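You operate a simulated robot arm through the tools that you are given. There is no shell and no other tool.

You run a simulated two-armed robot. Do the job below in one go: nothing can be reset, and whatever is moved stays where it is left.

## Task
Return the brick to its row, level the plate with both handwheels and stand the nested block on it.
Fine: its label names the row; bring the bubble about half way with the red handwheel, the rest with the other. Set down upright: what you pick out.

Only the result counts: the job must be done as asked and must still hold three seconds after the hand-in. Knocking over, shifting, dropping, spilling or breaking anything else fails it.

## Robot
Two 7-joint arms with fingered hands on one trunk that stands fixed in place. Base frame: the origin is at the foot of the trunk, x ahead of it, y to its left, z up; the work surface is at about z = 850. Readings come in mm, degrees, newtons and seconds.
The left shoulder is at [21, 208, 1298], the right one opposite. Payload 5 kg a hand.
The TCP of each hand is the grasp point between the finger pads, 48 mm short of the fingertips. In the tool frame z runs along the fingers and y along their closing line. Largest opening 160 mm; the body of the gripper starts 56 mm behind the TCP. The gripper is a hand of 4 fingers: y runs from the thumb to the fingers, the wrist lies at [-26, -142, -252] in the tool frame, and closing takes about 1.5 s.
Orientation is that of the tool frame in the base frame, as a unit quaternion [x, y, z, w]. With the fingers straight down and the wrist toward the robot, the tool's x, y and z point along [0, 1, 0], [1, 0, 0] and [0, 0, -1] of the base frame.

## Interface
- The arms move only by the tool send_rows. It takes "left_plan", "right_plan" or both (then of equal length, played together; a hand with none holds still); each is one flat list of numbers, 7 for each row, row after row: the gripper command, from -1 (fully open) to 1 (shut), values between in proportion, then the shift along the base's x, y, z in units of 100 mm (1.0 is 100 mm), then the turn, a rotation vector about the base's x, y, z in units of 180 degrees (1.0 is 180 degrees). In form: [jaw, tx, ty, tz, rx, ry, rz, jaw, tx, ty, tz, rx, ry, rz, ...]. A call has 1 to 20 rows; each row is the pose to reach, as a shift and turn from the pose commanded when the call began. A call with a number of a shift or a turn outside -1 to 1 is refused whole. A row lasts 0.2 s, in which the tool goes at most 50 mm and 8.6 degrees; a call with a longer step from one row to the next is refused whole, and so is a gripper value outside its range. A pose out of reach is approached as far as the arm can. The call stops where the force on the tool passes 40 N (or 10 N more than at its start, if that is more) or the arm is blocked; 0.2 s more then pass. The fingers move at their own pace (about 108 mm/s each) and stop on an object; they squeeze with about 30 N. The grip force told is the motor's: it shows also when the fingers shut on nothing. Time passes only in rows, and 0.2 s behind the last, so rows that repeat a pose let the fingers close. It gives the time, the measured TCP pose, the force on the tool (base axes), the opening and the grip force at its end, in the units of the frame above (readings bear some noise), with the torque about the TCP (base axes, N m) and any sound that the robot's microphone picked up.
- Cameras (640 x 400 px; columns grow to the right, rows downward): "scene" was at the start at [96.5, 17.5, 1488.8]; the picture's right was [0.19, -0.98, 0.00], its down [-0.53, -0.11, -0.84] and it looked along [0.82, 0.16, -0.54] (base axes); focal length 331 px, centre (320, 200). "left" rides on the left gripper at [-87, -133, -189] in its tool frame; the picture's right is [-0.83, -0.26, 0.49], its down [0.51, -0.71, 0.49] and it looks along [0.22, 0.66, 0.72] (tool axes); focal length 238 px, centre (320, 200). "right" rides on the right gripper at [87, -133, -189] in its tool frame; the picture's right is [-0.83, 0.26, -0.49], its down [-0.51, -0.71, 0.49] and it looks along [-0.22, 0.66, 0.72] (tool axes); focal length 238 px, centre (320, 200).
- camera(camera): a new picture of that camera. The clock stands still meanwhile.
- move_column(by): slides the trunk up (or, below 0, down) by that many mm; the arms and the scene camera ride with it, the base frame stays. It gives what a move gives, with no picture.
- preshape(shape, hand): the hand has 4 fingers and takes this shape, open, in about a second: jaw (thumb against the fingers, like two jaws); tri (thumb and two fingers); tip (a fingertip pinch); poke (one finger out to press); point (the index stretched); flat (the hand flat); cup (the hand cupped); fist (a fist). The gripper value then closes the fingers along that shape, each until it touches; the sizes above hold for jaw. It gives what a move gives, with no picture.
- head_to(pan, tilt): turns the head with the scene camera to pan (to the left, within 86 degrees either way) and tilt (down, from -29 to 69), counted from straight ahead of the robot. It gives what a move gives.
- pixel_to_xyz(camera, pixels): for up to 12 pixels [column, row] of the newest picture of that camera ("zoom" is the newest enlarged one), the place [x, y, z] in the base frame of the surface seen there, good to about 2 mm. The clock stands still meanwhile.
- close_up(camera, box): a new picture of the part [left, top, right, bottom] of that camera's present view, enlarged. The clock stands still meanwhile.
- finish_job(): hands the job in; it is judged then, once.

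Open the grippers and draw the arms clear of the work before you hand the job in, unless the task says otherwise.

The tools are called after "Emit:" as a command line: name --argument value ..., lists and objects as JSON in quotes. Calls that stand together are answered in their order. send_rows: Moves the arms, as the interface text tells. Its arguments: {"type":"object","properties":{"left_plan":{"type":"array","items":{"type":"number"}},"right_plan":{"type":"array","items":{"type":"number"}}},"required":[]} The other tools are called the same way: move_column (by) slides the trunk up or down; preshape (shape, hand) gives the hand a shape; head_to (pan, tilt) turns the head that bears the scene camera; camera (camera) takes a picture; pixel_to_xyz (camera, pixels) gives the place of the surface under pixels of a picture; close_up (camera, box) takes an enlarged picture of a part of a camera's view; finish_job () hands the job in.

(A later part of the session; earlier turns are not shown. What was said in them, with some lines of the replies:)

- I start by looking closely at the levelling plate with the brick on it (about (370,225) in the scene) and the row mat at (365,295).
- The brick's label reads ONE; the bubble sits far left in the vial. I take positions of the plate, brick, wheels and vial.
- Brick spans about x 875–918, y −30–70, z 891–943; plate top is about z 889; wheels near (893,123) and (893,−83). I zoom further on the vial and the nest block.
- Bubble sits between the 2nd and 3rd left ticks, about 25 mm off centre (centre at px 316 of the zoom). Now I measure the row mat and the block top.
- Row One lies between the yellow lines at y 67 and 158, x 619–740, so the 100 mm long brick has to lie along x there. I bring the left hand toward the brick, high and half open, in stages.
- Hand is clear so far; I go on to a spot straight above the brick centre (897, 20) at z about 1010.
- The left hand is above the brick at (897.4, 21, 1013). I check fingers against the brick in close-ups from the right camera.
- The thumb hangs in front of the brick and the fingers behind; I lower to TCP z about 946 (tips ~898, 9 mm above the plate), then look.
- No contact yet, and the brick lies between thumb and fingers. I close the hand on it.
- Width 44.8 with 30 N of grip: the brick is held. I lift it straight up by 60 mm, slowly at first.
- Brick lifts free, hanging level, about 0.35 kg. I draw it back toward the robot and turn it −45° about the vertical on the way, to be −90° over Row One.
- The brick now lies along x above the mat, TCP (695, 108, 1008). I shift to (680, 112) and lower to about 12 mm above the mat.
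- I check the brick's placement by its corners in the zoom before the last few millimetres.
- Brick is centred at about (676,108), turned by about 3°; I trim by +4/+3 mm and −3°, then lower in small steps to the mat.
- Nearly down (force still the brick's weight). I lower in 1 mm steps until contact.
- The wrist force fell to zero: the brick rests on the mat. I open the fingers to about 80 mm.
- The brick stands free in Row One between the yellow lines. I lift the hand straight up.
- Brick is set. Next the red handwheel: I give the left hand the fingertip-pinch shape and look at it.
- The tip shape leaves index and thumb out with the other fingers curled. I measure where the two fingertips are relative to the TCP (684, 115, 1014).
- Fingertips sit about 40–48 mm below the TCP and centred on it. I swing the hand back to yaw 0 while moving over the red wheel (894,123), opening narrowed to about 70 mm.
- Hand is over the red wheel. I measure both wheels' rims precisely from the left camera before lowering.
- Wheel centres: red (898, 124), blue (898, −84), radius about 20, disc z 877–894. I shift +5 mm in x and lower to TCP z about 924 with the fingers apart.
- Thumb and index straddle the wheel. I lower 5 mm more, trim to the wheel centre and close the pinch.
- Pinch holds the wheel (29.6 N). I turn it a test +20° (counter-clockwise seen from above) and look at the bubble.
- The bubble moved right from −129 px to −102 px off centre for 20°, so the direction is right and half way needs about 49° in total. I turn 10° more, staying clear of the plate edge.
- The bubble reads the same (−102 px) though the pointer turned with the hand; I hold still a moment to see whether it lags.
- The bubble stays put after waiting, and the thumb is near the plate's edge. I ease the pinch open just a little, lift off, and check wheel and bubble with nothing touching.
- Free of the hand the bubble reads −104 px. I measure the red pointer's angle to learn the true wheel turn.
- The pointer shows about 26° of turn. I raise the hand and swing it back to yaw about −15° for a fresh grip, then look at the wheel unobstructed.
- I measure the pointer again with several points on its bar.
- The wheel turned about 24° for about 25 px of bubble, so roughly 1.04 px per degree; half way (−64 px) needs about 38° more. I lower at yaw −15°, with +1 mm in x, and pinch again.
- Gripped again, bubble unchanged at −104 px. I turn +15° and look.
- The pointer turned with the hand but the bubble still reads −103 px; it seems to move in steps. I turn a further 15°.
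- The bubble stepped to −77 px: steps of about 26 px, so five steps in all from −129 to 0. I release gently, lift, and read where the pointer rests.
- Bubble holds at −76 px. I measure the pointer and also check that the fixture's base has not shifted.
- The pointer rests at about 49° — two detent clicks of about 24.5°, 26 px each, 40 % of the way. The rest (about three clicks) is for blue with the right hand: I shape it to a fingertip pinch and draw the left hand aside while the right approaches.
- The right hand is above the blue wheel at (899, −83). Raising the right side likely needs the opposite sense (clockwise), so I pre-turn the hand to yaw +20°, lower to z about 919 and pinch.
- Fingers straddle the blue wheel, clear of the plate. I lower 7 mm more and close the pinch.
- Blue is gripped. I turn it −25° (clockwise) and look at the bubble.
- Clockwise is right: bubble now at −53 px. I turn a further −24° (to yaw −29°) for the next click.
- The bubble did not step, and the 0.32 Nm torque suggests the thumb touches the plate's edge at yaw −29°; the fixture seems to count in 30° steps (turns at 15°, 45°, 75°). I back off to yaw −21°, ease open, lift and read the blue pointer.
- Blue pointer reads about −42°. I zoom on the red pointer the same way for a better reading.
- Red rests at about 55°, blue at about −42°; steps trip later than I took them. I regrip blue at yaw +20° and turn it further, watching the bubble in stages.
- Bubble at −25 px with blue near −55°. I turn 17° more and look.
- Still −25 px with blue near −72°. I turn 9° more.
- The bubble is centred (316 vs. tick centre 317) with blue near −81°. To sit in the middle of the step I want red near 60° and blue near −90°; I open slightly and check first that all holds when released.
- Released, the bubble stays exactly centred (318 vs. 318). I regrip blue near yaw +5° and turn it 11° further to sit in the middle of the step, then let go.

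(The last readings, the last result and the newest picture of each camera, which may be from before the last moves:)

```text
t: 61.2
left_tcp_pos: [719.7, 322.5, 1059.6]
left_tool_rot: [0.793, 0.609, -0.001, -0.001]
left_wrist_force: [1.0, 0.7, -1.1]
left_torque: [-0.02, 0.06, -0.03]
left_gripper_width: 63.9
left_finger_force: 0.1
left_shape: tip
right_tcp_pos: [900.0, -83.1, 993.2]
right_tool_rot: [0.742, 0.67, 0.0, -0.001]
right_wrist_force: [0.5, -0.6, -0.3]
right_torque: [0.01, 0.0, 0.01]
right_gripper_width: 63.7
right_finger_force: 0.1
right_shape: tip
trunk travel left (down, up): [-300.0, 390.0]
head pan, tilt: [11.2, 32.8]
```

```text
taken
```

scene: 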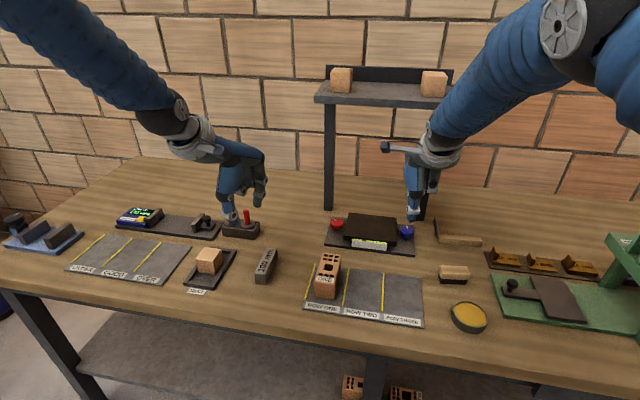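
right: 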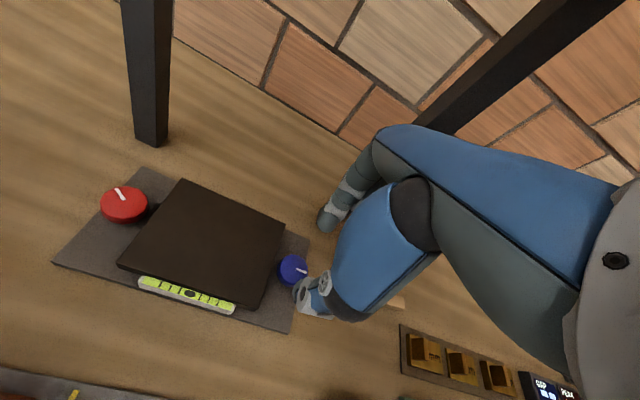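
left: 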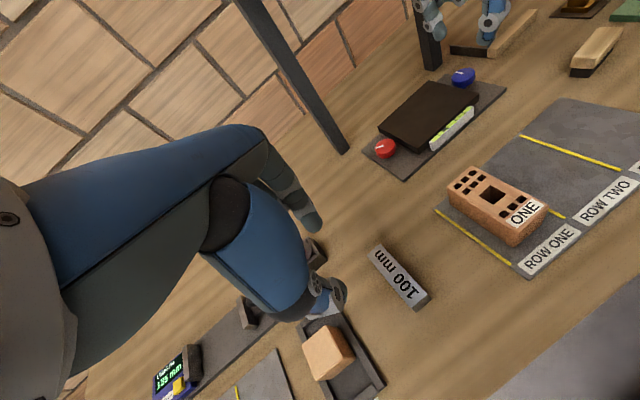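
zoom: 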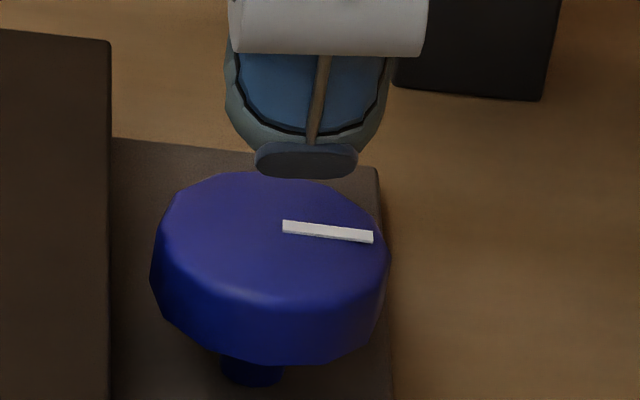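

Bubble is centred with nothing touching. I retract the right hand by the way it came and set the left hand back to jaw, then measure the nested block.

Emit:
send_rows --right_plan '[0.2, -0.12, -0.15, 0.16, 0, 0, 0, 0.2, -0.25, -0.3, 0.32, 0, 0, 0, 0.2, -0.38, -0.45, 0.48, 0, 0, 0, 0.2, -0.51, -0.6, 0.63, 0, 0, 0]'

Emit:
send_rows --right_plan '[0.2, -0.12, -0.2, 0.2, 0, 0, 0, 0.2, -0.25, -0.4, 0.4, 0, 0, 0, 0.2, -0.38, -0.6, 0.6, 0, 0, 0, 0.2, -0.5, -0.8, 0.8, 0, 0, 0]'

Emit:
send_rows --right_plan '[0.2, -0.1, -0.15, 0.18, 0, 0, 0, 0.2, -0.2, -0.3, 0.35, 0, 0, 0, 0.2, -0.3, -0.4, 0.5, 0, 0, 0, 0.2, -0.3, -0.4, 0.5, 0, 0, 0]'

Emit:
preshape --shape "jaw" --hand "left"

Emit:
close_up --camera "scene" --box '[185, 240, 237, 280]'

Emit:
pixel_to_xyz --camera "zoom" --pixels '[[258, 75], [412, 97], [330, 210], [175, 186], [290, 140], [170, 200], [335, 225], [203, 320], [360, 342], [440, 230], [345, 230], [425, 100]]'

Emit:
camera --camera "left"

Emit:
camera --camera "scene"

```text
t: 62.2
left_tcp_pos: [717.6, 323.8, 1060.8]
left_tool_rot: [0.792, 0.61, 0.0, 0.001]
left_wrist_force: [-0.1, -1.3, -0.2]
left_torque: [0.03, -0.05, -0.02]
left_gripper_width: 64.1
left_finger_force: 0.1
left_shape: tip
right_tcp_pos: [846.6, -142.1, 1057.6]
right_tool_rot: [0.742, 0.671, 0.0, -0.001]
right_wrist_force: [-1.0, 0.0, -1.7]
right_torque: [0.0, -0.07, 0.0]
right_gripper_width: 63.8
right_finger_force: 0.1
right_shape: tip
trunk travel left (down, up): [-300.0, 390.0]
head pan, tilt: [11.2, 32.8]
```

```text
t: 63.2
left_tcp_pos: [717.9, 323.3, 1062.0]
left_tool_rot: [0.793, 0.609, 0.001, 0.0]
left_wrist_force: [-0.1, -1.5, 0.4]
left_torque: [0.03, -0.09, 0.01]
left_gripper_width: 63.8
left_finger_force: 0.1
left_shape: tip
right_tcp_pos: [796.1, -224.0, 1137.3]
right_tool_rot: [0.742, 0.671, 0.0, 0.0]
right_wrist_force: [-0.2, -0.1, -1.0]
right_torque: [-0.02, -0.11, -0.02]
right_gripper_width: 63.9
right_finger_force: 0.0
right_shape: tip
trunk travel left (down, up): [-300.0, 390.0]
head pan, tilt: [11.2, 32.8]
```

```text
t: 64.2
left_tcp_pos: [719.4, 323.6, 1060.8]
left_tool_rot: [0.793, 0.609, -0.001, 0.0]
left_wrist_force: [-0.7, -0.6, -0.2]
left_torque: [0.01, 0.03, -0.03]
left_gripper_width: 63.8
left_finger_force: 0.1
left_shape: tip
right_tcp_pos: [769.7, -263.2, 1186.4]
right_tool_rot: [0.741, 0.671, 0.0, 0.0]
right_wrist_force: [0.3, 0.6, -0.4]
right_torque: [-0.01, 0.0, -0.01]
right_gripper_width: 63.8
right_finger_force: 0.1
right_shape: tip
trunk travel left (down, up): [-300.0, 390.0]
head pan, tilt: [11.2, 32.8]
```

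```text
t: 65.1
left_tcp_pos: [718.6, 324.3, 1060.8]
left_tool_rot: [0.793, 0.61, 0.001, 0.0]
left_wrist_force: [0.0, -0.4, 0.3]
left_torque: [0.01, 0.02, 0.02]
left_gripper_width: 159.4
left_finger_force: 0.0
left_shape: jaw
right_tcp_pos: [768.2, -264.3, 1186.2]
right_tool_rot: [0.741, 0.671, 0.0, 0.001]
right_wrist_force: [-0.2, -0.5, -0.7]
right_torque: [-0.01, -0.02, -0.02]
right_gripper_width: 63.8
right_finger_force: 0.0
right_shape: tip
trunk travel left (down, up): [-300.0, 390.0]
head pan, tilt: [11.2, 32.8]
```

```text
10.00 times, centred on (211, 260) of scene
```

zoom: 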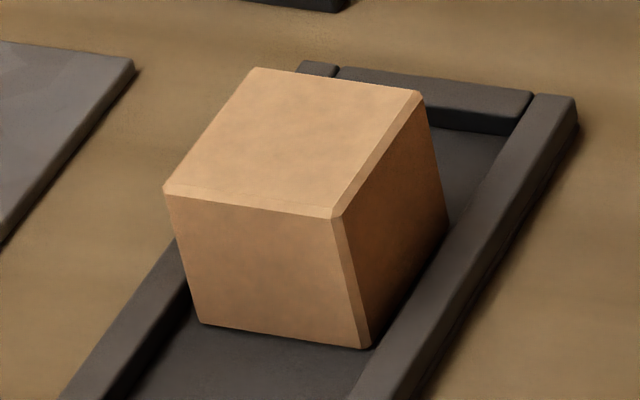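

```text
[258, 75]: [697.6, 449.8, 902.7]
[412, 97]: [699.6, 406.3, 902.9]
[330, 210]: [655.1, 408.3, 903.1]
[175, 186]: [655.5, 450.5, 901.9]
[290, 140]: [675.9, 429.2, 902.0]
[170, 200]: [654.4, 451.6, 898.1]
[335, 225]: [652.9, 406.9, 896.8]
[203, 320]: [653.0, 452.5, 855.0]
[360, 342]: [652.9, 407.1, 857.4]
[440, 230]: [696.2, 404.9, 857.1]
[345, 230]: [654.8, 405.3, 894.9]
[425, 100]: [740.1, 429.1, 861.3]
```

```text
taken
```

left: 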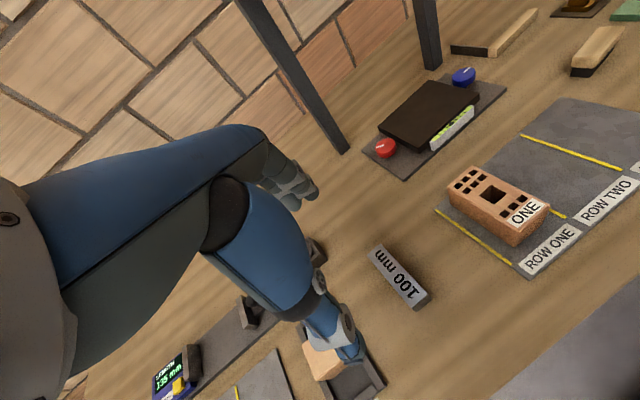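

```text
taken
```

scene: 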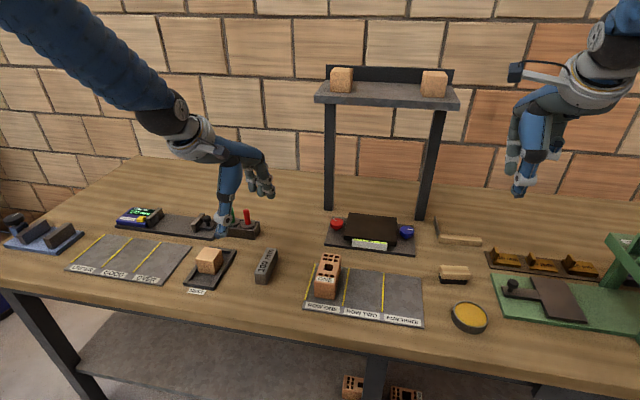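

The block is a 48–50 mm cube, upright and square to the axes, centred at (676, 429), z 853–902. I bring the left hand over it at yaw 0 with an 85 mm opening.

Emit:
send_rows --left_plan '[-0.05, -0.1, 0.25, -0.1, 0, 0, 0.025, -0.05, -0.2, 0.5, -0.25, 0, 0, 0.05, -0.05, -0.32, 0.75, -0.4, 0, 0, 0.075, -0.05, -0.43, 1.0, -0.6, 0, 0, 0.083, -0.05, -0.43, 1.0, -0.6, 0, 0, 0.083]'

Emit:
camera --camera "left"

Emit:
close_up --camera "scene" --box '[140, 160, 300, 300]'

```text
t: 66.3
left_tcp_pos: [677.0, 422.9, 1000.6]
left_tool_rot: [0.708, 0.707, 0.001, -0.001]
left_wrist_force: [0.5, -1.2, 1.2]
left_torque: [0.11, 0.03, 0.02]
left_gripper_width: 84.2
left_finger_force: 0.0
left_shape: jaw
right_tcp_pos: [767.7, -265.0, 1186.3]
right_tool_rot: [0.742, 0.67, 0.001, 0.0]
right_wrist_force: [-0.5, -0.3, 0.9]
right_torque: [0.05, -0.03, 0.03]
right_gripper_width: 63.6
right_finger_force: 0.0
right_shape: tip
trunk travel left (down, up): [-300.0, 390.0]
head pan, tilt: [11.2, 32.8]
```

```text
taken
```

left: 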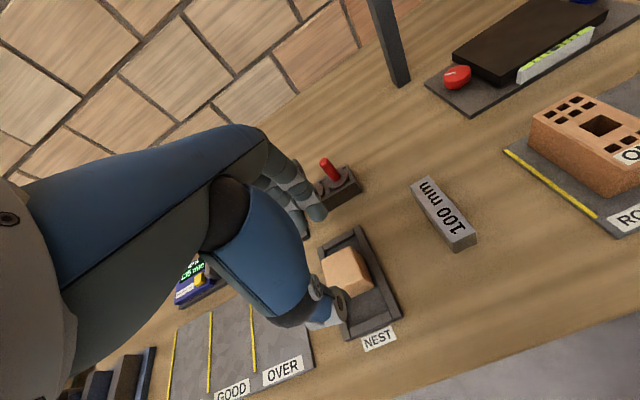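

```text
2.86 times, centred on (220, 230) of scene
```

zoom: 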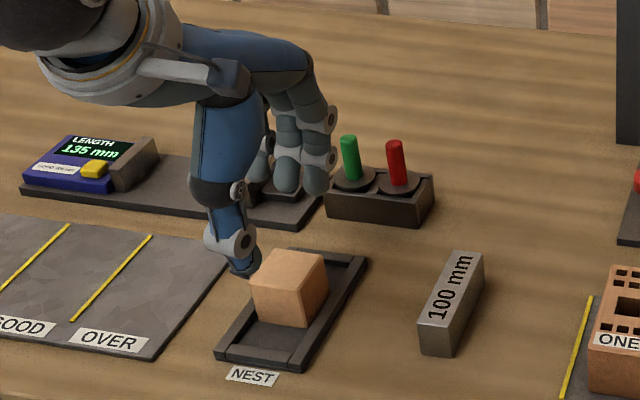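

I check how close the gauge and switch box lie behind the block before lowering the fingers.

Emit:
pixel_to_xyz --camera "zoom" --pixels '[[255, 222], [300, 228], [320, 205], [330, 215], [355, 255], [330, 262], [290, 252], [275, 190], [240, 265], [300, 255], [265, 262], [310, 300]]'

Emit:
close_up --camera "left" --box '[220, 120, 440, 340]'

Emit:
pixel_to_xyz --camera "zoom" --pixels '[[235, 180], [325, 200], [420, 215], [335, 260], [400, 250], [350, 235], [365, 330], [410, 330], [290, 190]]'

```text
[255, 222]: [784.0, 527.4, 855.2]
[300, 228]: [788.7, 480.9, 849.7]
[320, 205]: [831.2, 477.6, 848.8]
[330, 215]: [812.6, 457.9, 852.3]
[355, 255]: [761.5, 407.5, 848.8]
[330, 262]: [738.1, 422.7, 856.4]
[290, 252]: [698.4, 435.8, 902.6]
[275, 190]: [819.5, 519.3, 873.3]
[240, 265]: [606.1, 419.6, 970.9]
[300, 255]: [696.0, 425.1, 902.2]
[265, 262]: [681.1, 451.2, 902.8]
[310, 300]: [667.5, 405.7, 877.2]
```

```text
1.82 times, centred on (330, 230) of left
```

zoom: 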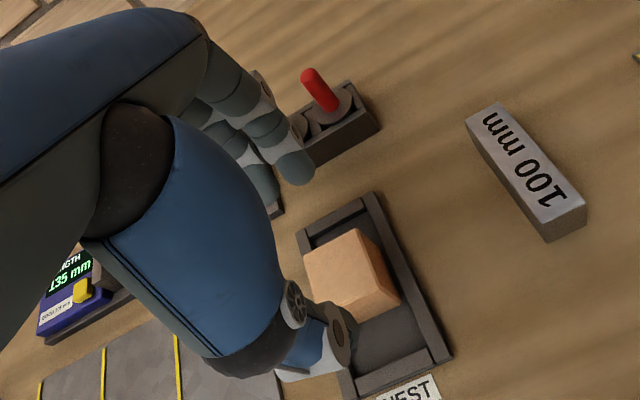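

```text
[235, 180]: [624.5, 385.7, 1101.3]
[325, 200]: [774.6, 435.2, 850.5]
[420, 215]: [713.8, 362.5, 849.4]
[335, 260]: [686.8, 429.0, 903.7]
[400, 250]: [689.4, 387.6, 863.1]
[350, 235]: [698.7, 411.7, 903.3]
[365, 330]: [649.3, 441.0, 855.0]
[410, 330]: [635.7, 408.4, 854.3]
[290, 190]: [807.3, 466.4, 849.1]
```

Everything behind is at x ≥ 784, well clear. I shift +5 mm in y and lower to TCP z about 914 around the block.

Emit:
send_rows --left_plan '[-0.05, 0, 0.05, -0.15, 0, 0, 0, -0.05, 0, 0.05, -0.4, 0, 0, 0, -0.05, 0, 0.05, -0.65, 0, 0, 0, -0.05, 0, 0.05, -0.8, 0, 0, 0, -0.05, 0, 0.05, -0.85, 0, 0, 0, -0.05, 0, 0.05, -0.85, 0, 0, 0]'

Emit:
close_up --camera "left" --box '[220, 120, 440, 340]'

Emit:
close_up --camera "scene" --box '[140, 180, 280, 300]'

```text
t: 67.7
left_tcp_pos: [675.4, 428.4, 914.0]
left_tool_rot: [0.707, 0.707, 0.0, -0.001]
left_wrist_force: [0.0, 0.8, -0.1]
left_torque: [-0.03, -0.01, 0.0]
left_gripper_width: 84.4
left_finger_force: 0.0
left_shape: jaw
right_tcp_pos: [767.6, -263.2, 1188.0]
right_tool_rot: [0.742, 0.671, 0.0, 0.0]
right_wrist_force: [-0.4, -0.7, 0.1]
right_torque: [0.04, -0.03, 0.0]
right_gripper_width: 63.6
right_finger_force: 0.1
right_shape: tip
trunk travel left (down, up): [-300.0, 390.0]
head pan, tilt: [11.2, 32.8]
```

```text
1.82 times, centred on (330, 230) of left
```

zoom: 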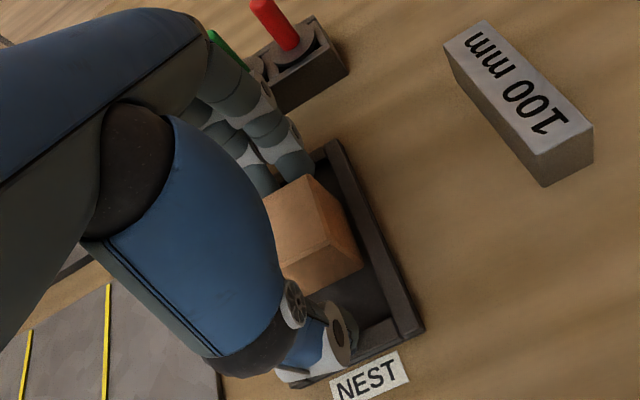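

```text
3.33 times, centred on (210, 240) of scene
```

zoom: 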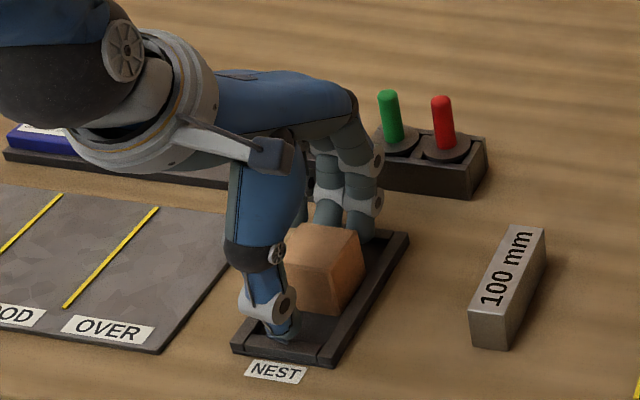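

The block stands between thumb and fingers with no contact yet. I close the hand.

Emit:
send_rows --left_plan '[0.2, 0, 0, 0, 0, 0, 0, 1, 0, 0, 0, 0, 0, 0, 1, 0, 0, 0, 0, 0, 0, 1, 0, 0, 0, 0, 0, 0, 1, 0, 0, 0, 0, 0, 0, 1, 0, 0, 0, 0, 0, 0]'

Emit:
close_up --camera "scene" --box '[140, 180, 280, 300]'

Emit:
close_up --camera "left" --box '[220, 120, 440, 340]'

```text
t: 69.1
left_tcp_pos: [674.6, 428.8, 915.6]
left_tool_rot: [0.707, 0.707, 0.0, -0.001]
left_wrist_force: [0.0, -0.5, -0.2]
left_torque: [0.02, 0.01, 0.0]
left_gripper_width: 45.6
left_finger_force: 29.9
left_shape: jaw
right_tcp_pos: [769.1, -262.3, 1187.3]
right_tool_rot: [0.742, 0.67, 0.0, 0.0]
right_wrist_force: [0.3, 1.0, -0.5]
right_torque: [0.01, 0.04, -0.01]
right_gripper_width: 64.0
right_finger_force: 0.0
right_shape: tip
trunk travel left (down, up): [-300.0, 390.0]
head pan, tilt: [11.2, 32.8]
```

```text
3.33 times, centred on (210, 240) of scene
```

zoom: 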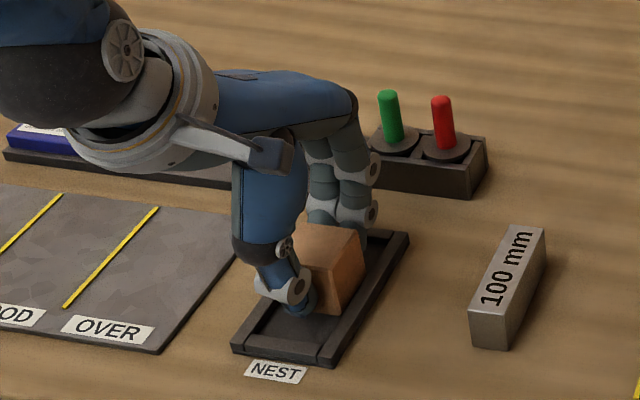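

```text
1.82 times, centred on (330, 230) of left
```

zoom: 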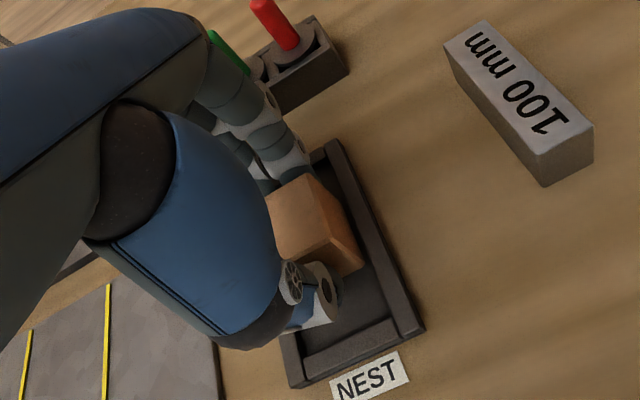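

Held at 45.6 mm with 30 N. I lift it straight up, slowly at first.

Emit:
send_rows --left_plan '[1, 0, 0, 0.05, 0, 0, 0, 1, 0, 0, 0.15, 0, 0, 0, 1, 0, 0, 0.3, 0, 0, 0, 1, 0, 0, 0.5, 0, 0, 0, 1, 0, 0, 0.75, 0, 0, 0, 1, 0, 0, 0.95, 0, 0, 0, 1, 0, 0, 0.95, 0, 0, 0]'

Emit:
close_up --camera "scene" --box '[140, 140, 280, 300]'

Emit:
camera --camera "left"

```text
t: 70.7
left_tcp_pos: [676.2, 429.7, 1009.6]
left_tool_rot: [0.708, 0.707, -0.001, -0.001]
left_wrist_force: [0.4, -0.5, -2.5]
left_torque: [0.02, 0.04, 0.02]
left_gripper_width: 45.4
left_finger_force: 30.3
left_shape: jaw
right_tcp_pos: [768.3, -262.5, 1186.8]
right_tool_rot: [0.742, 0.67, 0.0, 0.0]
right_wrist_force: [-0.1, -0.1, -0.1]
right_torque: [0.01, 0.01, 0.01]
right_gripper_width: 63.8
right_finger_force: 0.0
right_shape: tip
trunk travel left (down, up): [-300.0, 390.0]
head pan, tilt: [11.2, 32.8]
```

```text
2.50 times, centred on (210, 220) of scene
```

zoom: 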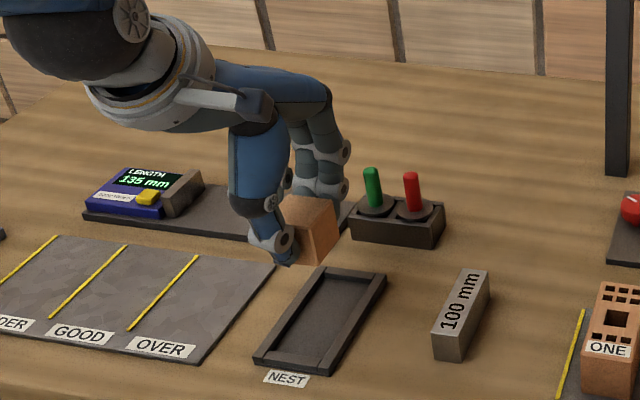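

```text
taken
```

left: 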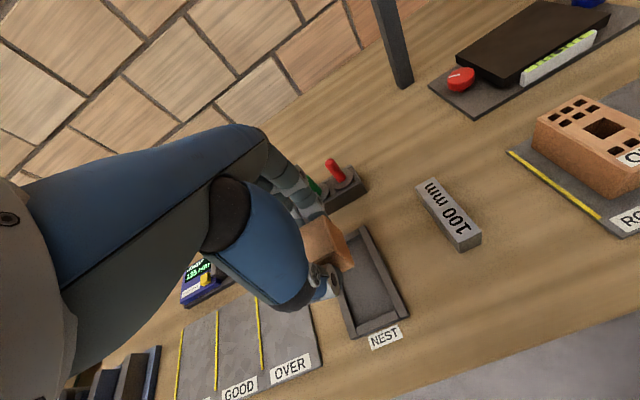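

The cube hangs level, about 0.26 kg. I carry it at z about 1010 toward the plate, first in −y and then forward, clear of switches and brick.

Emit:
send_rows --left_plan '[1, 0.03, -0.25, 0, 0, 0, 0, 1, 0.07, -0.5, 0, 0, 0, 0, 1, 0.1, -0.75, 0, 0, 0, 0, 1, 0.14, -1.0, 0, 0, 0, 0]'

Emit:
send_rows --left_plan '[1, 0.12, -0.25, 0, 0, 0, 0, 1, 0.25, -0.5, 0, 0, 0, 0, 1, 0.37, -0.75, 0, 0, 0, 0, 1, 0.5, -1.0, 0, 0, 0, 0]'

Emit:
send_rows --left_plan '[1, 0.17, -0.25, 0, 0, 0, 0, 1, 0.35, -0.5, 0, 0, 0, 0, 1, 0.52, -0.75, 0, 0, 0, 0, 1, 0.7, -1.0, 0, 0, 0, 0]'

Emit:
send_rows --left_plan '[1, 0.15, -0.2, 0, 0, 0, 0, 1, 0.3, -0.4, 0, 0, 0, 0, 1, 0.45, -0.6, 0, 0, 0, 0, 1, 0.6, -0.8, 0, 0, 0, 0]'

Emit:
send_rows --left_plan '[1, 0.1, -0.1, 0, 0, 0, 0, 1, 0.2, -0.2, 0, 0, 0, 0, 1, 0.26, -0.29, 0, 0, 0, 0, 1, 0.26, -0.29, 0, 0, 0, 0]'

Emit:
camera --camera "right"

Emit:
close_up --camera "right" --box '[40, 80, 240, 280]'

Emit:
close_up --camera "scene" --box '[300, 130, 440, 270]'

```text
t: 71.7
left_tcp_pos: [688.6, 329.0, 1010.9]
left_tool_rot: [0.707, 0.707, 0.0, -0.001]
left_wrist_force: [0.4, -0.8, -1.8]
left_torque: [0.01, -0.01, 0.06]
left_gripper_width: 45.5
left_finger_force: 30.1
left_shape: jaw
right_tcp_pos: [769.1, -264.2, 1186.4]
right_tool_rot: [0.742, 0.671, 0.0, -0.001]
right_wrist_force: [0.6, -0.2, -0.3]
right_torque: [0.08, 0.03, 0.0]
right_gripper_width: 63.6
right_finger_force: 0.1
right_shape: tip
trunk travel left (down, up): [-300.0, 390.0]
head pan, tilt: [11.2, 32.8]
```

```text
t: 72.7
left_tcp_pos: [739.1, 228.3, 1009.9]
left_tool_rot: [0.707, 0.707, 0.0, -0.001]
left_wrist_force: [-0.3, -0.4, -2.8]
left_torque: [0.03, 0.05, -0.02]
left_gripper_width: 45.5
left_finger_force: 29.8
left_shape: jaw
right_tcp_pos: [770.3, -264.5, 1185.2]
right_tool_rot: [0.741, 0.671, 0.0, -0.002]
right_wrist_force: [0.3, -1.0, -0.2]
right_torque: [0.1, 0.0, 0.0]
right_gripper_width: 63.7
right_finger_force: 0.1
right_shape: tip
trunk travel left (down, up): [-300.0, 390.0]
head pan, tilt: [11.2, 32.8]
```

```text
t: 73.7
left_tcp_pos: [811.6, 128.3, 1010.1]
left_tool_rot: [0.706, 0.708, -0.001, -0.001]
left_wrist_force: [-0.1, 0.2, -2.7]
left_torque: [-0.02, 0.07, 0.0]
left_gripper_width: 45.2
left_finger_force: 30.5
left_shape: jaw
right_tcp_pos: [769.0, -264.5, 1187.2]
right_tool_rot: [0.742, 0.671, 0.0, -0.002]
right_wrist_force: [-0.3, -1.1, -0.1]
right_torque: [0.09, 0.05, 0.05]
right_gripper_width: 63.6
right_finger_force: 0.1
right_shape: tip
trunk travel left (down, up): [-300.0, 390.0]
head pan, tilt: [11.2, 32.8]
```

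```text
t: 74.7
left_tcp_pos: [870.6, 49.0, 1010.6]
left_tool_rot: [0.707, 0.707, 0.0, 0.0]
left_wrist_force: [0.5, 0.6, -2.0]
left_torque: [-0.02, 0.06, 0.01]
left_gripper_width: 45.0
left_finger_force: 29.9
left_shape: jaw
right_tcp_pos: [769.8, -263.6, 1186.9]
right_tool_rot: [0.742, 0.671, 0.0, -0.002]
right_wrist_force: [0.8, -1.1, -0.4]
right_torque: [0.07, 0.01, 0.03]
right_gripper_width: 63.7
right_finger_force: 0.0
right_shape: tip
trunk travel left (down, up): [-300.0, 390.0]
head pan, tilt: [11.2, 32.8]
```

```text
t: 75.7
left_tcp_pos: [896.2, 20.0, 1009.7]
left_tool_rot: [0.707, 0.707, 0.0, 0.0]
left_wrist_force: [0.5, -0.1, -2.0]
left_torque: [-0.04, 0.01, 0.0]
left_gripper_width: 45.6
left_finger_force: 30.1
left_shape: jaw
right_tcp_pos: [767.3, -261.6, 1188.6]
right_tool_rot: [0.742, 0.671, 0.0, 0.0]
right_wrist_force: [0.6, 0.5, 0.3]
right_torque: [-0.01, 0.02, 0.03]
right_gripper_width: 63.8
right_finger_force: 0.1
right_shape: tip
trunk travel left (down, up): [-300.0, 390.0]
head pan, tilt: [11.2, 32.8]
```

```text
taken
```

right: 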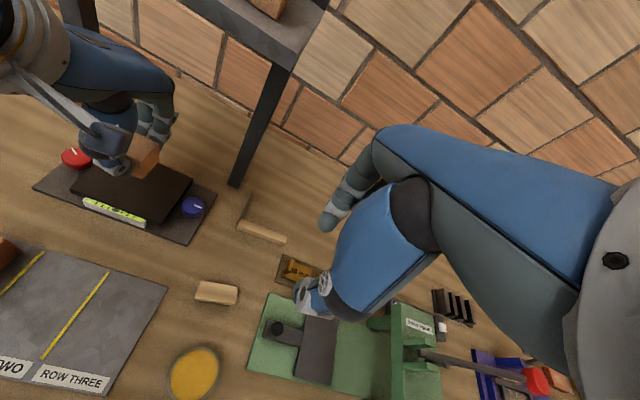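

```text
2.00 times, centred on (140, 180) of right
```

zoom: 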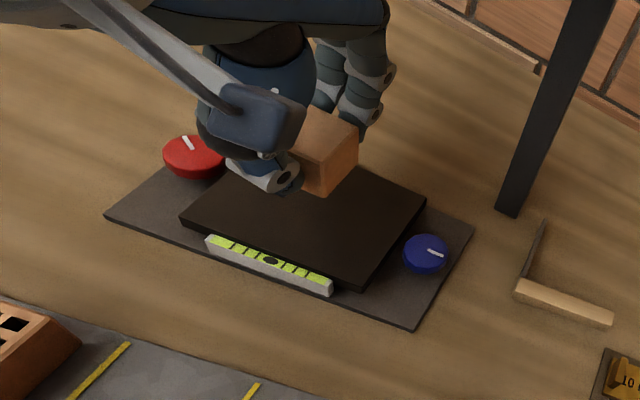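

```text
2.86 times, centred on (370, 200) of scene
```

zoom: 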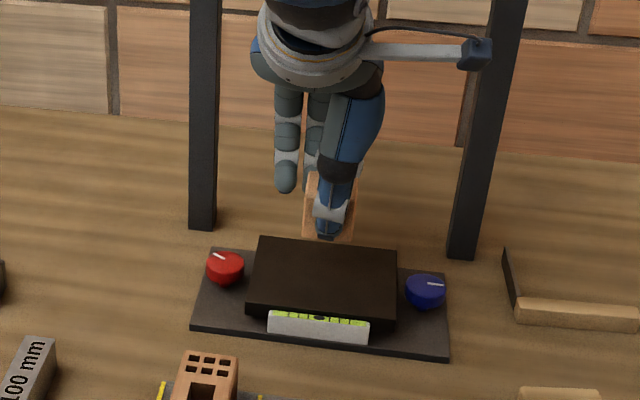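

The cube is above the plate's middle (896, 20). I lower it to about 8 mm above the plate.

Emit:
send_rows --left_plan '[1, 0, 0, -0.15, 0, 0, 0, 1, 0, 0, -0.32, 0, 0, 0, 1, 0, 0, -0.45, 0, 0, 0, 1, 0, 0, -0.5, 0, 0, 0, 1, 0, 0, -0.5, 0, 0, 0]'

Emit:
close_up --camera "right" --box '[40, 80, 240, 280]'

Emit:
close_up --camera "scene" --box '[320, 180, 420, 260]'

```text
t: 76.9
left_tcp_pos: [896.1, 19.6, 958.8]
left_tool_rot: [0.707, 0.708, 0.0, 0.0]
left_wrist_force: [0.1, 0.4, -2.5]
left_torque: [-0.03, 0.03, -0.01]
left_gripper_width: 45.3
left_finger_force: 29.8
left_shape: jaw
right_tcp_pos: [769.2, -263.7, 1186.4]
right_tool_rot: [0.742, 0.67, 0.0, -0.001]
right_wrist_force: [-1.0, 0.1, 0.0]
right_torque: [0.0, 0.02, 0.01]
right_gripper_width: 63.6
right_finger_force: 0.1
right_shape: tip
trunk travel left (down, up): [-300.0, 390.0]
head pan, tilt: [11.2, 32.8]
```

```text
2.00 times, centred on (140, 180) of right
```

zoom: 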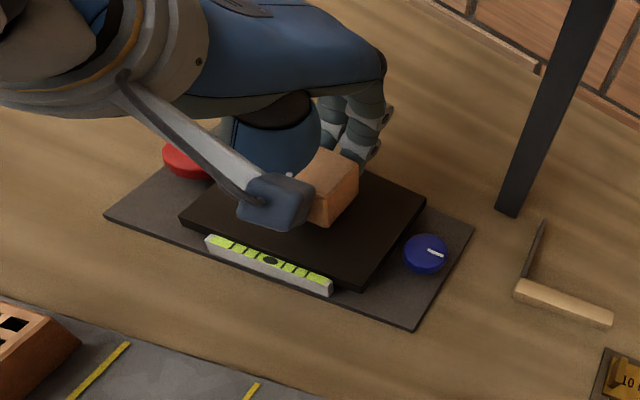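

```text
5.00 times, centred on (370, 220) of scene
```

zoom: 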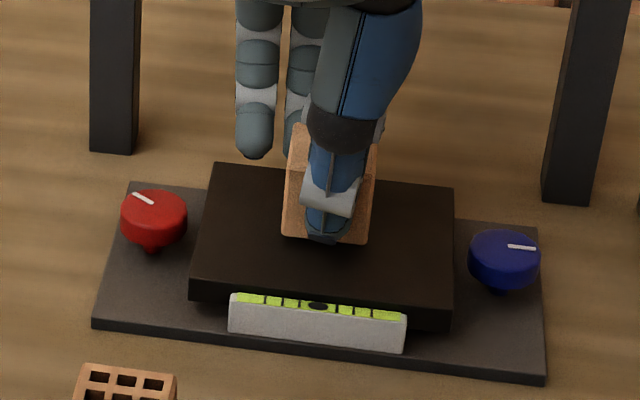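

Close now, force still the weight (−2.5 N). I lower in small steps and check the force.

Emit:
send_rows --left_plan '[1, 0, 0, -0.02, 0, 0, 0, 1, 0, 0, -0.04, 0, 0, 0, 1, 0, 0, -0.05, 0, 0, 0, 1, 0, 0, -0.05, 0, 0, 0]'

```text
t: 77.9
left_tcp_pos: [895.6, 20.3, 955.0]
left_tool_rot: [0.707, 0.707, 0.0, 0.0]
left_wrist_force: [-0.1, -0.1, -1.7]
left_torque: [0.03, 0.02, -0.03]
left_gripper_width: 45.3
left_finger_force: 29.7
left_shape: jaw
right_tcp_pos: [769.0, -263.6, 1186.7]
right_tool_rot: [0.742, 0.671, 0.0, 0.0]
right_wrist_force: [-0.1, 0.0, 0.6]
right_torque: [0.01, 0.0, 0.01]
right_gripper_width: 63.7
right_finger_force: 0.0
right_shape: tip
trunk travel left (down, up): [-300.0, 390.0]
head pan, tilt: [11.2, 32.8]
```

Still carrying the weight; 2 mm more in 1 mm steps.

Emit:
send_rows --left_plan '[1, 0, 0, -0.01, 0, 0, 0, 1, 0, 0, -0.02, 0, 0, 0, 1, 0, 0, -0.02, 0, 0, 0]'

Emit:
close_up --camera "right" --box '[90, 120, 190, 220]'

```text
t: 78.7
left_tcp_pos: [895.5, 21.1, 952.9]
left_tool_rot: [0.707, 0.707, 0.001, 0.0]
left_wrist_force: [0.5, 0.2, -1.7]
left_torque: [0.01, -0.02, -0.01]
left_gripper_width: 45.3
left_finger_force: 30.2
left_shape: jaw
right_tcp_pos: [769.3, -263.1, 1187.1]
right_tool_rot: [0.742, 0.67, 0.0, 0.0]
right_wrist_force: [0.0, 0.3, -0.6]
right_torque: [0.0, -0.01, -0.01]
right_gripper_width: 63.7
right_finger_force: 0.1
right_shape: tip
trunk travel left (down, up): [-300.0, 390.0]
head pan, tilt: [11.2, 32.8]
```

```text
4.00 times, centred on (140, 170) of right
```

zoom: 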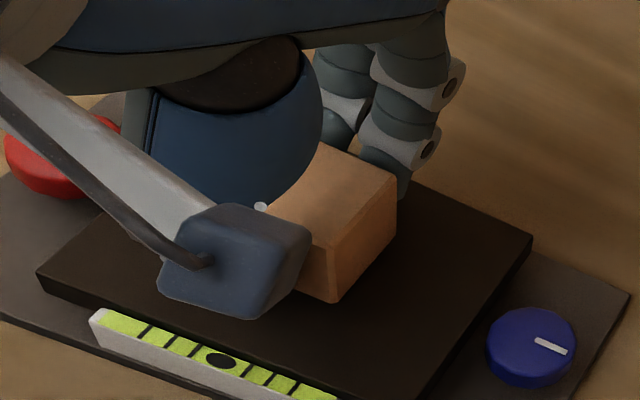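

Not quite down yet; another 1 mm.

Emit:
send_rows --left_plan '[1, 0, 0, -0.01, 0, 0, 0, 1, 0, 0, -0.01, 0, 0, 0]'

```text
t: 79.3
left_tcp_pos: [895.4, 20.2, 952.4]
left_tool_rot: [0.707, 0.708, 0.0, 0.0]
left_wrist_force: [0.1, 0.0, -1.9]
left_torque: [0.02, 0.01, 0.01]
left_gripper_width: 45.4
left_finger_force: 29.9
left_shape: jaw
right_tcp_pos: [768.6, -263.1, 1186.9]
right_tool_rot: [0.742, 0.67, 0.0, 0.0]
right_wrist_force: [-0.3, -0.7, -1.1]
right_torque: [0.03, 0.01, 0.01]
right_gripper_width: 63.6
right_finger_force: 0.1
right_shape: tip
trunk travel left (down, up): [-300.0, 390.0]
head pan, tilt: [11.2, 32.8]
```

Still −1.9 N; another 1 mm.

Emit:
send_rows --left_plan '[1, 0, 0, -0.01, 0, 0, 0, 1, 0, 0, -0.01, 0, 0, 0]'

```text
t: 79.9
left_tcp_pos: [895.4, 21.2, 951.4]
left_tool_rot: [0.707, 0.707, 0.0, 0.0]
left_wrist_force: [0.4, 0.0, -1.8]
left_torque: [0.02, 0.01, 0.0]
left_gripper_width: 45.4
left_finger_force: 30.7
left_shape: jaw
right_tcp_pos: [769.3, -263.3, 1188.5]
right_tool_rot: [0.742, 0.671, 0.001, 0.0]
right_wrist_force: [0.2, 0.4, -0.7]
right_torque: [-0.03, -0.02, 0.02]
right_gripper_width: 63.5
right_finger_force: 0.1
right_shape: tip
trunk travel left (down, up): [-300.0, 390.0]
head pan, tilt: [11.2, 32.8]
```

Still hanging; I go on by 1 mm.

Emit:
send_rows --left_plan '[1, 0, 0, -0.01, 0, 0, 0, 1, 0, 0, -0.01, 0, 0, 0]'

Emit:
close_up --camera "right" --box '[115, 150, 165, 200]'

```text
t: 80.5
left_tcp_pos: [895.7, 20.5, 951.0]
left_tool_rot: [0.707, 0.707, -0.001, 0.0]
left_wrist_force: [0.4, 0.1, 2.4]
left_torque: [0.0, -0.08, 0.03]
left_gripper_width: 45.6
left_finger_force: 29.6
left_shape: jaw
right_tcp_pos: [769.0, -263.2, 1186.5]
right_tool_rot: [0.742, 0.67, -0.001, -0.001]
right_wrist_force: [0.1, -0.4, -0.1]
right_torque: [0.02, -0.01, -0.04]
right_gripper_width: 63.8
right_finger_force: 0.0
right_shape: tip
trunk travel left (down, up): [-300.0, 390.0]
head pan, tilt: [11.2, 32.8]
```

```text
8.00 times, centred on (140, 175) of right
```

zoom: 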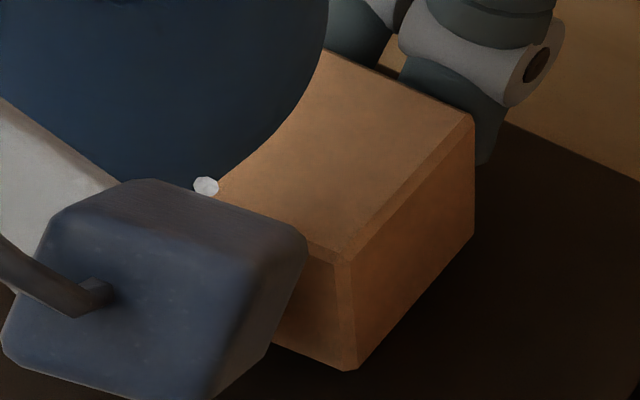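

Fz swung to +2.4 N: the cube rests on the plate. I open the fingers in place.

Emit:
send_rows --left_plan '[0.4, 0, 0, 0.005, 0, 0, 0, 0.2, 0, 0, 0.005, 0, 0, 0, 0.05, 0, 0, 0.005, 0, 0, 0, -0.05, 0, 0, 0.005, 0, 0, 0, -0.05, 0, 0, 0.005, 0, 0, 0]'

Emit:
close_up --camera "right" --box '[90, 120, 190, 220]'

Emit:
close_up --camera "scene" --box '[320, 180, 420, 260]'

Emit:
close_up --camera "left" --box '[220, 150, 460, 370]'

```text
t: 81.7
left_tcp_pos: [896.5, 20.5, 950.8]
left_tool_rot: [0.707, 0.708, 0.001, -0.001]
left_wrist_force: [0.2, -0.1, 0.1]
left_torque: [-0.02, -0.02, -0.03]
left_gripper_width: 83.5
left_finger_force: 0.1
left_shape: jaw
right_tcp_pos: [769.5, -262.4, 1186.5]
right_tool_rot: [0.742, 0.67, -0.001, 0.0]
right_wrist_force: [0.3, 0.2, 0.0]
right_torque: [0.01, 0.0, -0.02]
right_gripper_width: 63.6
right_finger_force: 0.0
right_shape: tip
trunk travel left (down, up): [-300.0, 390.0]
head pan, tilt: [11.2, 32.8]
```

```text
4.00 times, centred on (140, 170) of right
```

zoom: 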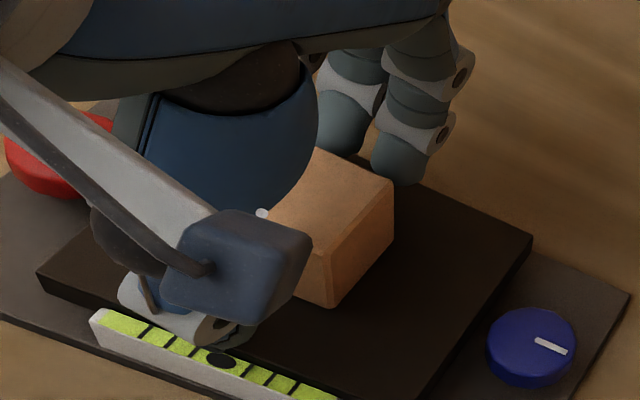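

```text
5.00 times, centred on (370, 220) of scene
```

zoom: 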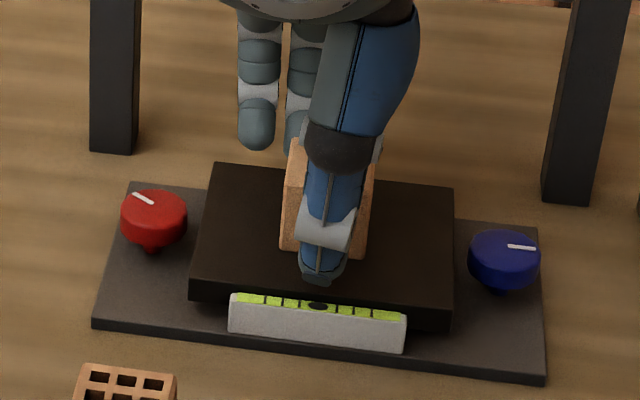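

```text
1.82 times, centred on (340, 260) of left
```

zoom: 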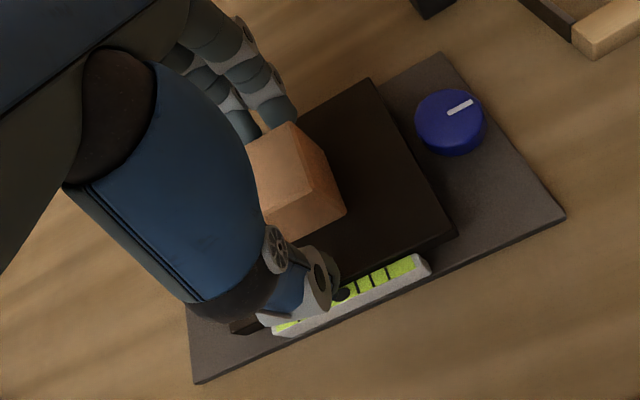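

The cube stands free on the plate. I raise the hand straight up 70 mm and look again.

Emit:
send_rows --left_plan '[-0.05, 0, 0, 0.08, 0, 0, 0, -0.05, 0, 0, 0.2, 0, 0, 0, -0.05, 0, 0, 0.4, 0, 0, 0, -0.05, 0, 0, 0.6, 0, 0, 0, -0.05, 0, 0, 0.7, 0, 0, 0]'

Emit:
close_up --camera "right" --box '[60, 110, 220, 250]'

Emit:
close_up --camera "scene" --box '[348, 232, 392, 259]'

```text
t: 82.9
left_tcp_pos: [895.5, 20.1, 1021.5]
left_tool_rot: [0.707, 0.707, 0.0, 0.0]
left_wrist_force: [-0.3, 0.4, 0.3]
left_torque: [-0.02, -0.05, -0.01]
left_gripper_width: 83.7
left_finger_force: 0.1
left_shape: jaw
right_tcp_pos: [768.1, -262.8, 1188.0]
right_tool_rot: [0.742, 0.67, 0.0, 0.0]
right_wrist_force: [-0.3, 0.2, 0.2]
right_torque: [0.0, 0.0, 0.01]
right_gripper_width: 63.5
right_finger_force: 0.1
right_shape: tip
trunk travel left (down, up): [-300.0, 390.0]
head pan, tilt: [11.2, 32.8]
```

```text
2.86 times, centred on (140, 180) of right
```

zoom: 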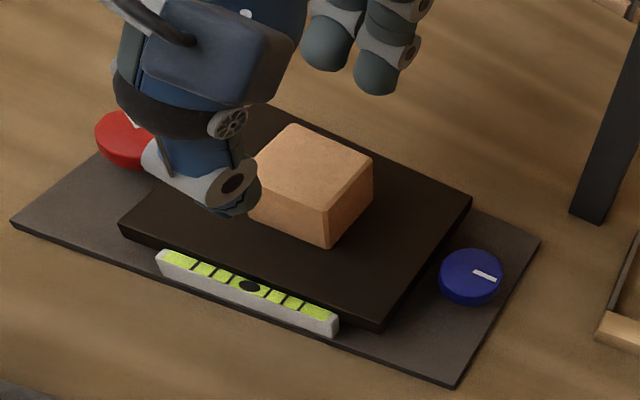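

```text
14.55 times, centred on (370, 246) of scene
```

zoom: 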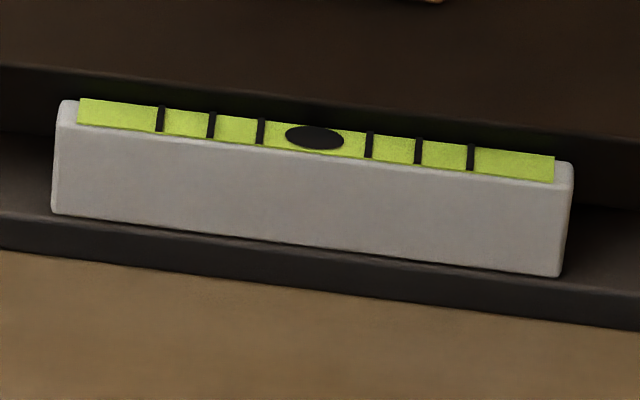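

The bubble stays centred under the cube. I retreat the left hand back and up, clear of everything, opening both hands.

Emit:
send_rows --left_plan '[-0.05, -0.1, 0.25, 0.08, 0, 0, 0, -0.05, -0.2, 0.5, 0.15, 0, 0, 0, -0.05, -0.3, 0.75, 0.22, 0, 0, 0, -0.05, -0.4, 1.0, 0.3, 0, 0, 0]'

Emit:
send_rows --left_plan '[-0.3, -0.12, 0.25, 0.1, 0, 0, 0, -0.5, -0.25, 0.5, 0.2, 0, 0, 0, -0.7, -0.4, 0.75, 0.3, 0, 0, 0, -1, -0.5, 1.0, 0.4, 0, 0, 0]' --right_plan '[0, 0, 0, 0, 0, 0, 0, -0.3, 0, 0, 0, 0, 0, 0, -0.6, 0, 0, 0, 0, 0, 0, -1, 0, 0, 0, 0, 0, 0]'

Emit:
send_rows --left_plan '[-1, -0.12, 0.25, 0.12, 0, 0, 0, -1, -0.25, 0.5, 0.25, 0, 0, 0, -1, -0.4, 0.75, 0.37, 0, 0, 0, -1, -0.5, 1.0, 0.5, 0, 0, 0, -1, -0.5, 1.0, 0.5, 0, 0, 0]' --right_plan '[-1, 0, 0, 0, 0, 0, 0, -1, 0, 0, 0, 0, 0, 0, -1, 0, 0, 0, 0, 0, 0, -1, 0, 0, 0, 0, 0, 0, -1, 0, 0, 0, 0, 0, 0]'

Emit:
camera --camera "scene"

Emit:
close_up --camera "scene" --box '[310, 190, 430, 265]'

Emit:
pixel_to_xyz --camera "zoom" --pixels '[[290, 120], [370, 125], [330, 140], [290, 200], [365, 205]]'

Emit:
close_up --camera "scene" --box '[290, 240, 450, 340]'

Emit:
close_up --camera "scene" --box '[348, 232, 392, 259]'

```text
t: 83.9
left_tcp_pos: [855.1, 120.8, 1051.0]
left_tool_rot: [0.707, 0.707, 0.0, 0.0]
left_wrist_force: [-0.6, -0.3, -0.3]
left_torque: [0.03, -0.05, 0.02]
left_gripper_width: 83.6
left_finger_force: 0.1
left_shape: jaw
right_tcp_pos: [767.8, -263.2, 1188.1]
right_tool_rot: [0.742, 0.671, -0.001, 0.0]
right_wrist_force: [-0.5, 0.9, -0.3]
right_torque: [-0.08, -0.04, -0.02]
right_gripper_width: 63.9
right_finger_force: 0.0
right_shape: tip
trunk travel left (down, up): [-300.0, 390.0]
head pan, tilt: [11.2, 32.8]
```

```text
t: 84.9
left_tcp_pos: [805.4, 219.1, 1090.5]
left_tool_rot: [0.708, 0.707, 0.0, 0.0]
left_wrist_force: [-1.3, -0.3, 0.0]
left_torque: [0.0, -0.05, -0.01]
left_gripper_width: 159.8
left_finger_force: 0.0
left_shape: jaw
right_tcp_pos: [767.9, -261.2, 1187.8]
right_tool_rot: [0.742, 0.671, -0.001, 0.0]
right_wrist_force: [0.1, 0.7, 0.3]
right_torque: [-0.06, -0.04, -0.01]
right_gripper_width: 159.3
right_finger_force: 0.0
right_shape: tip
trunk travel left (down, up): [-300.0, 390.0]
head pan, tilt: [11.2, 32.8]
```

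```text
t: 86.1
left_tcp_pos: [754.7, 318.5, 1141.5]
left_tool_rot: [0.707, 0.707, 0.0, 0.0]
left_wrist_force: [-0.2, -0.1, -0.8]
left_torque: [0.07, 0.05, 0.0]
left_gripper_width: 159.7
left_finger_force: 0.0
left_shape: jaw
right_tcp_pos: [768.7, -264.4, 1186.0]
right_tool_rot: [0.742, 0.671, 0.0, 0.0]
right_wrist_force: [0.1, -0.6, -0.4]
right_torque: [0.09, 0.03, 0.03]
right_gripper_width: 159.5
right_finger_force: 0.0
right_shape: tip
trunk travel left (down, up): [-300.0, 390.0]
head pan, tilt: [11.2, 32.8]
```

```text
taken
```

scene: 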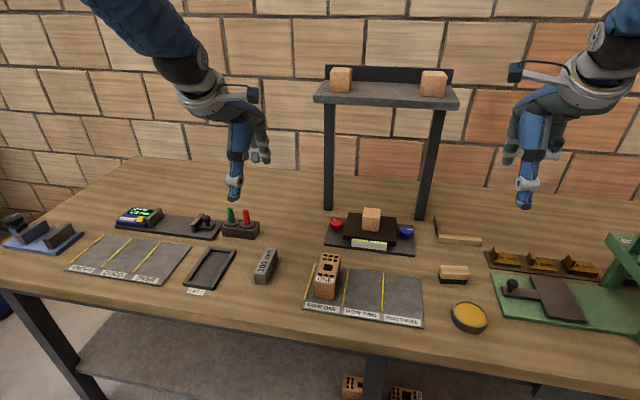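

```text
5.33 times, centred on (370, 228) of scene
```

zoom: 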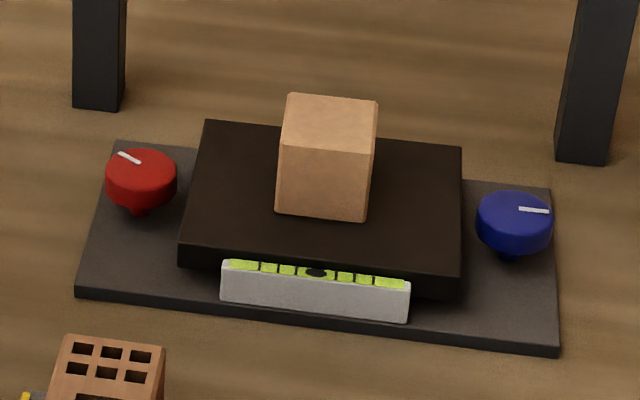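

```text
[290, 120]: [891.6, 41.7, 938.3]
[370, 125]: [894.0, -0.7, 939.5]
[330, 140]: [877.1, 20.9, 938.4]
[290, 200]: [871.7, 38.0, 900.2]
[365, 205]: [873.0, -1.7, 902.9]
```

```text
4.00 times, centred on (370, 290) of scene
```

zoom: 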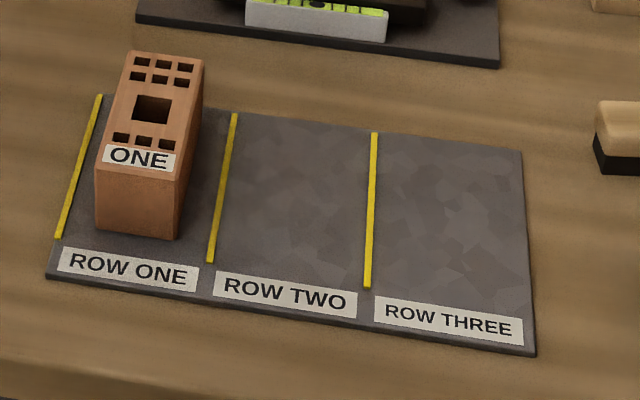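

```text
14.55 times, centred on (370, 246) of scene
```

zoom: 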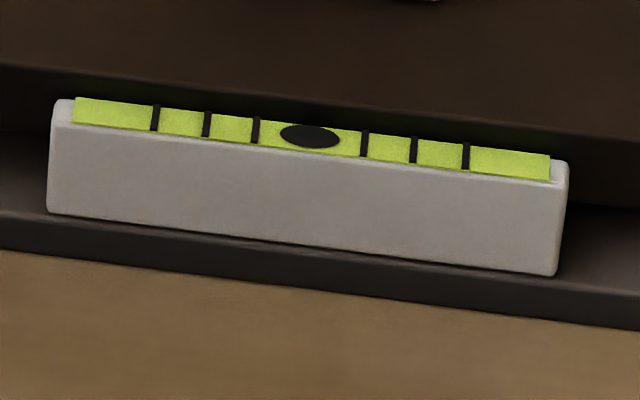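

All checks out: the ONE brick stands in Row One, the bubble is centred (310 vs. tick centre 310), the cube stands on the plate, nothing else moved, and both hands are open and clear. I hand the job in.

Emit:
finish_job

```text
The job is handed in.
```

The job is handed in: the brick is back in its row, the plate is level, and the nested block is standing on it.

- **Brick:** its label reads ONE. It now lies along ROW ONE, between the yellow lines, label side up.
- **Levelling:** turning the red handwheel brought the bubble about 40% of the way. The bubble moves in steps, five in all, so red took two and blue the other three; an exact half was not possible. The bubble read centred, both before and after the block was set down.
- **Block:** the nested cube stands upright near the middle of the plate.

While I turned each wheel, a thumb seemed to press on the plate's edge at the end of one turn. In the last pictures the plate and its base showed no sign of having shifted. Nothing else looked moved or knocked over, and both hands were open and clear when I handed in.
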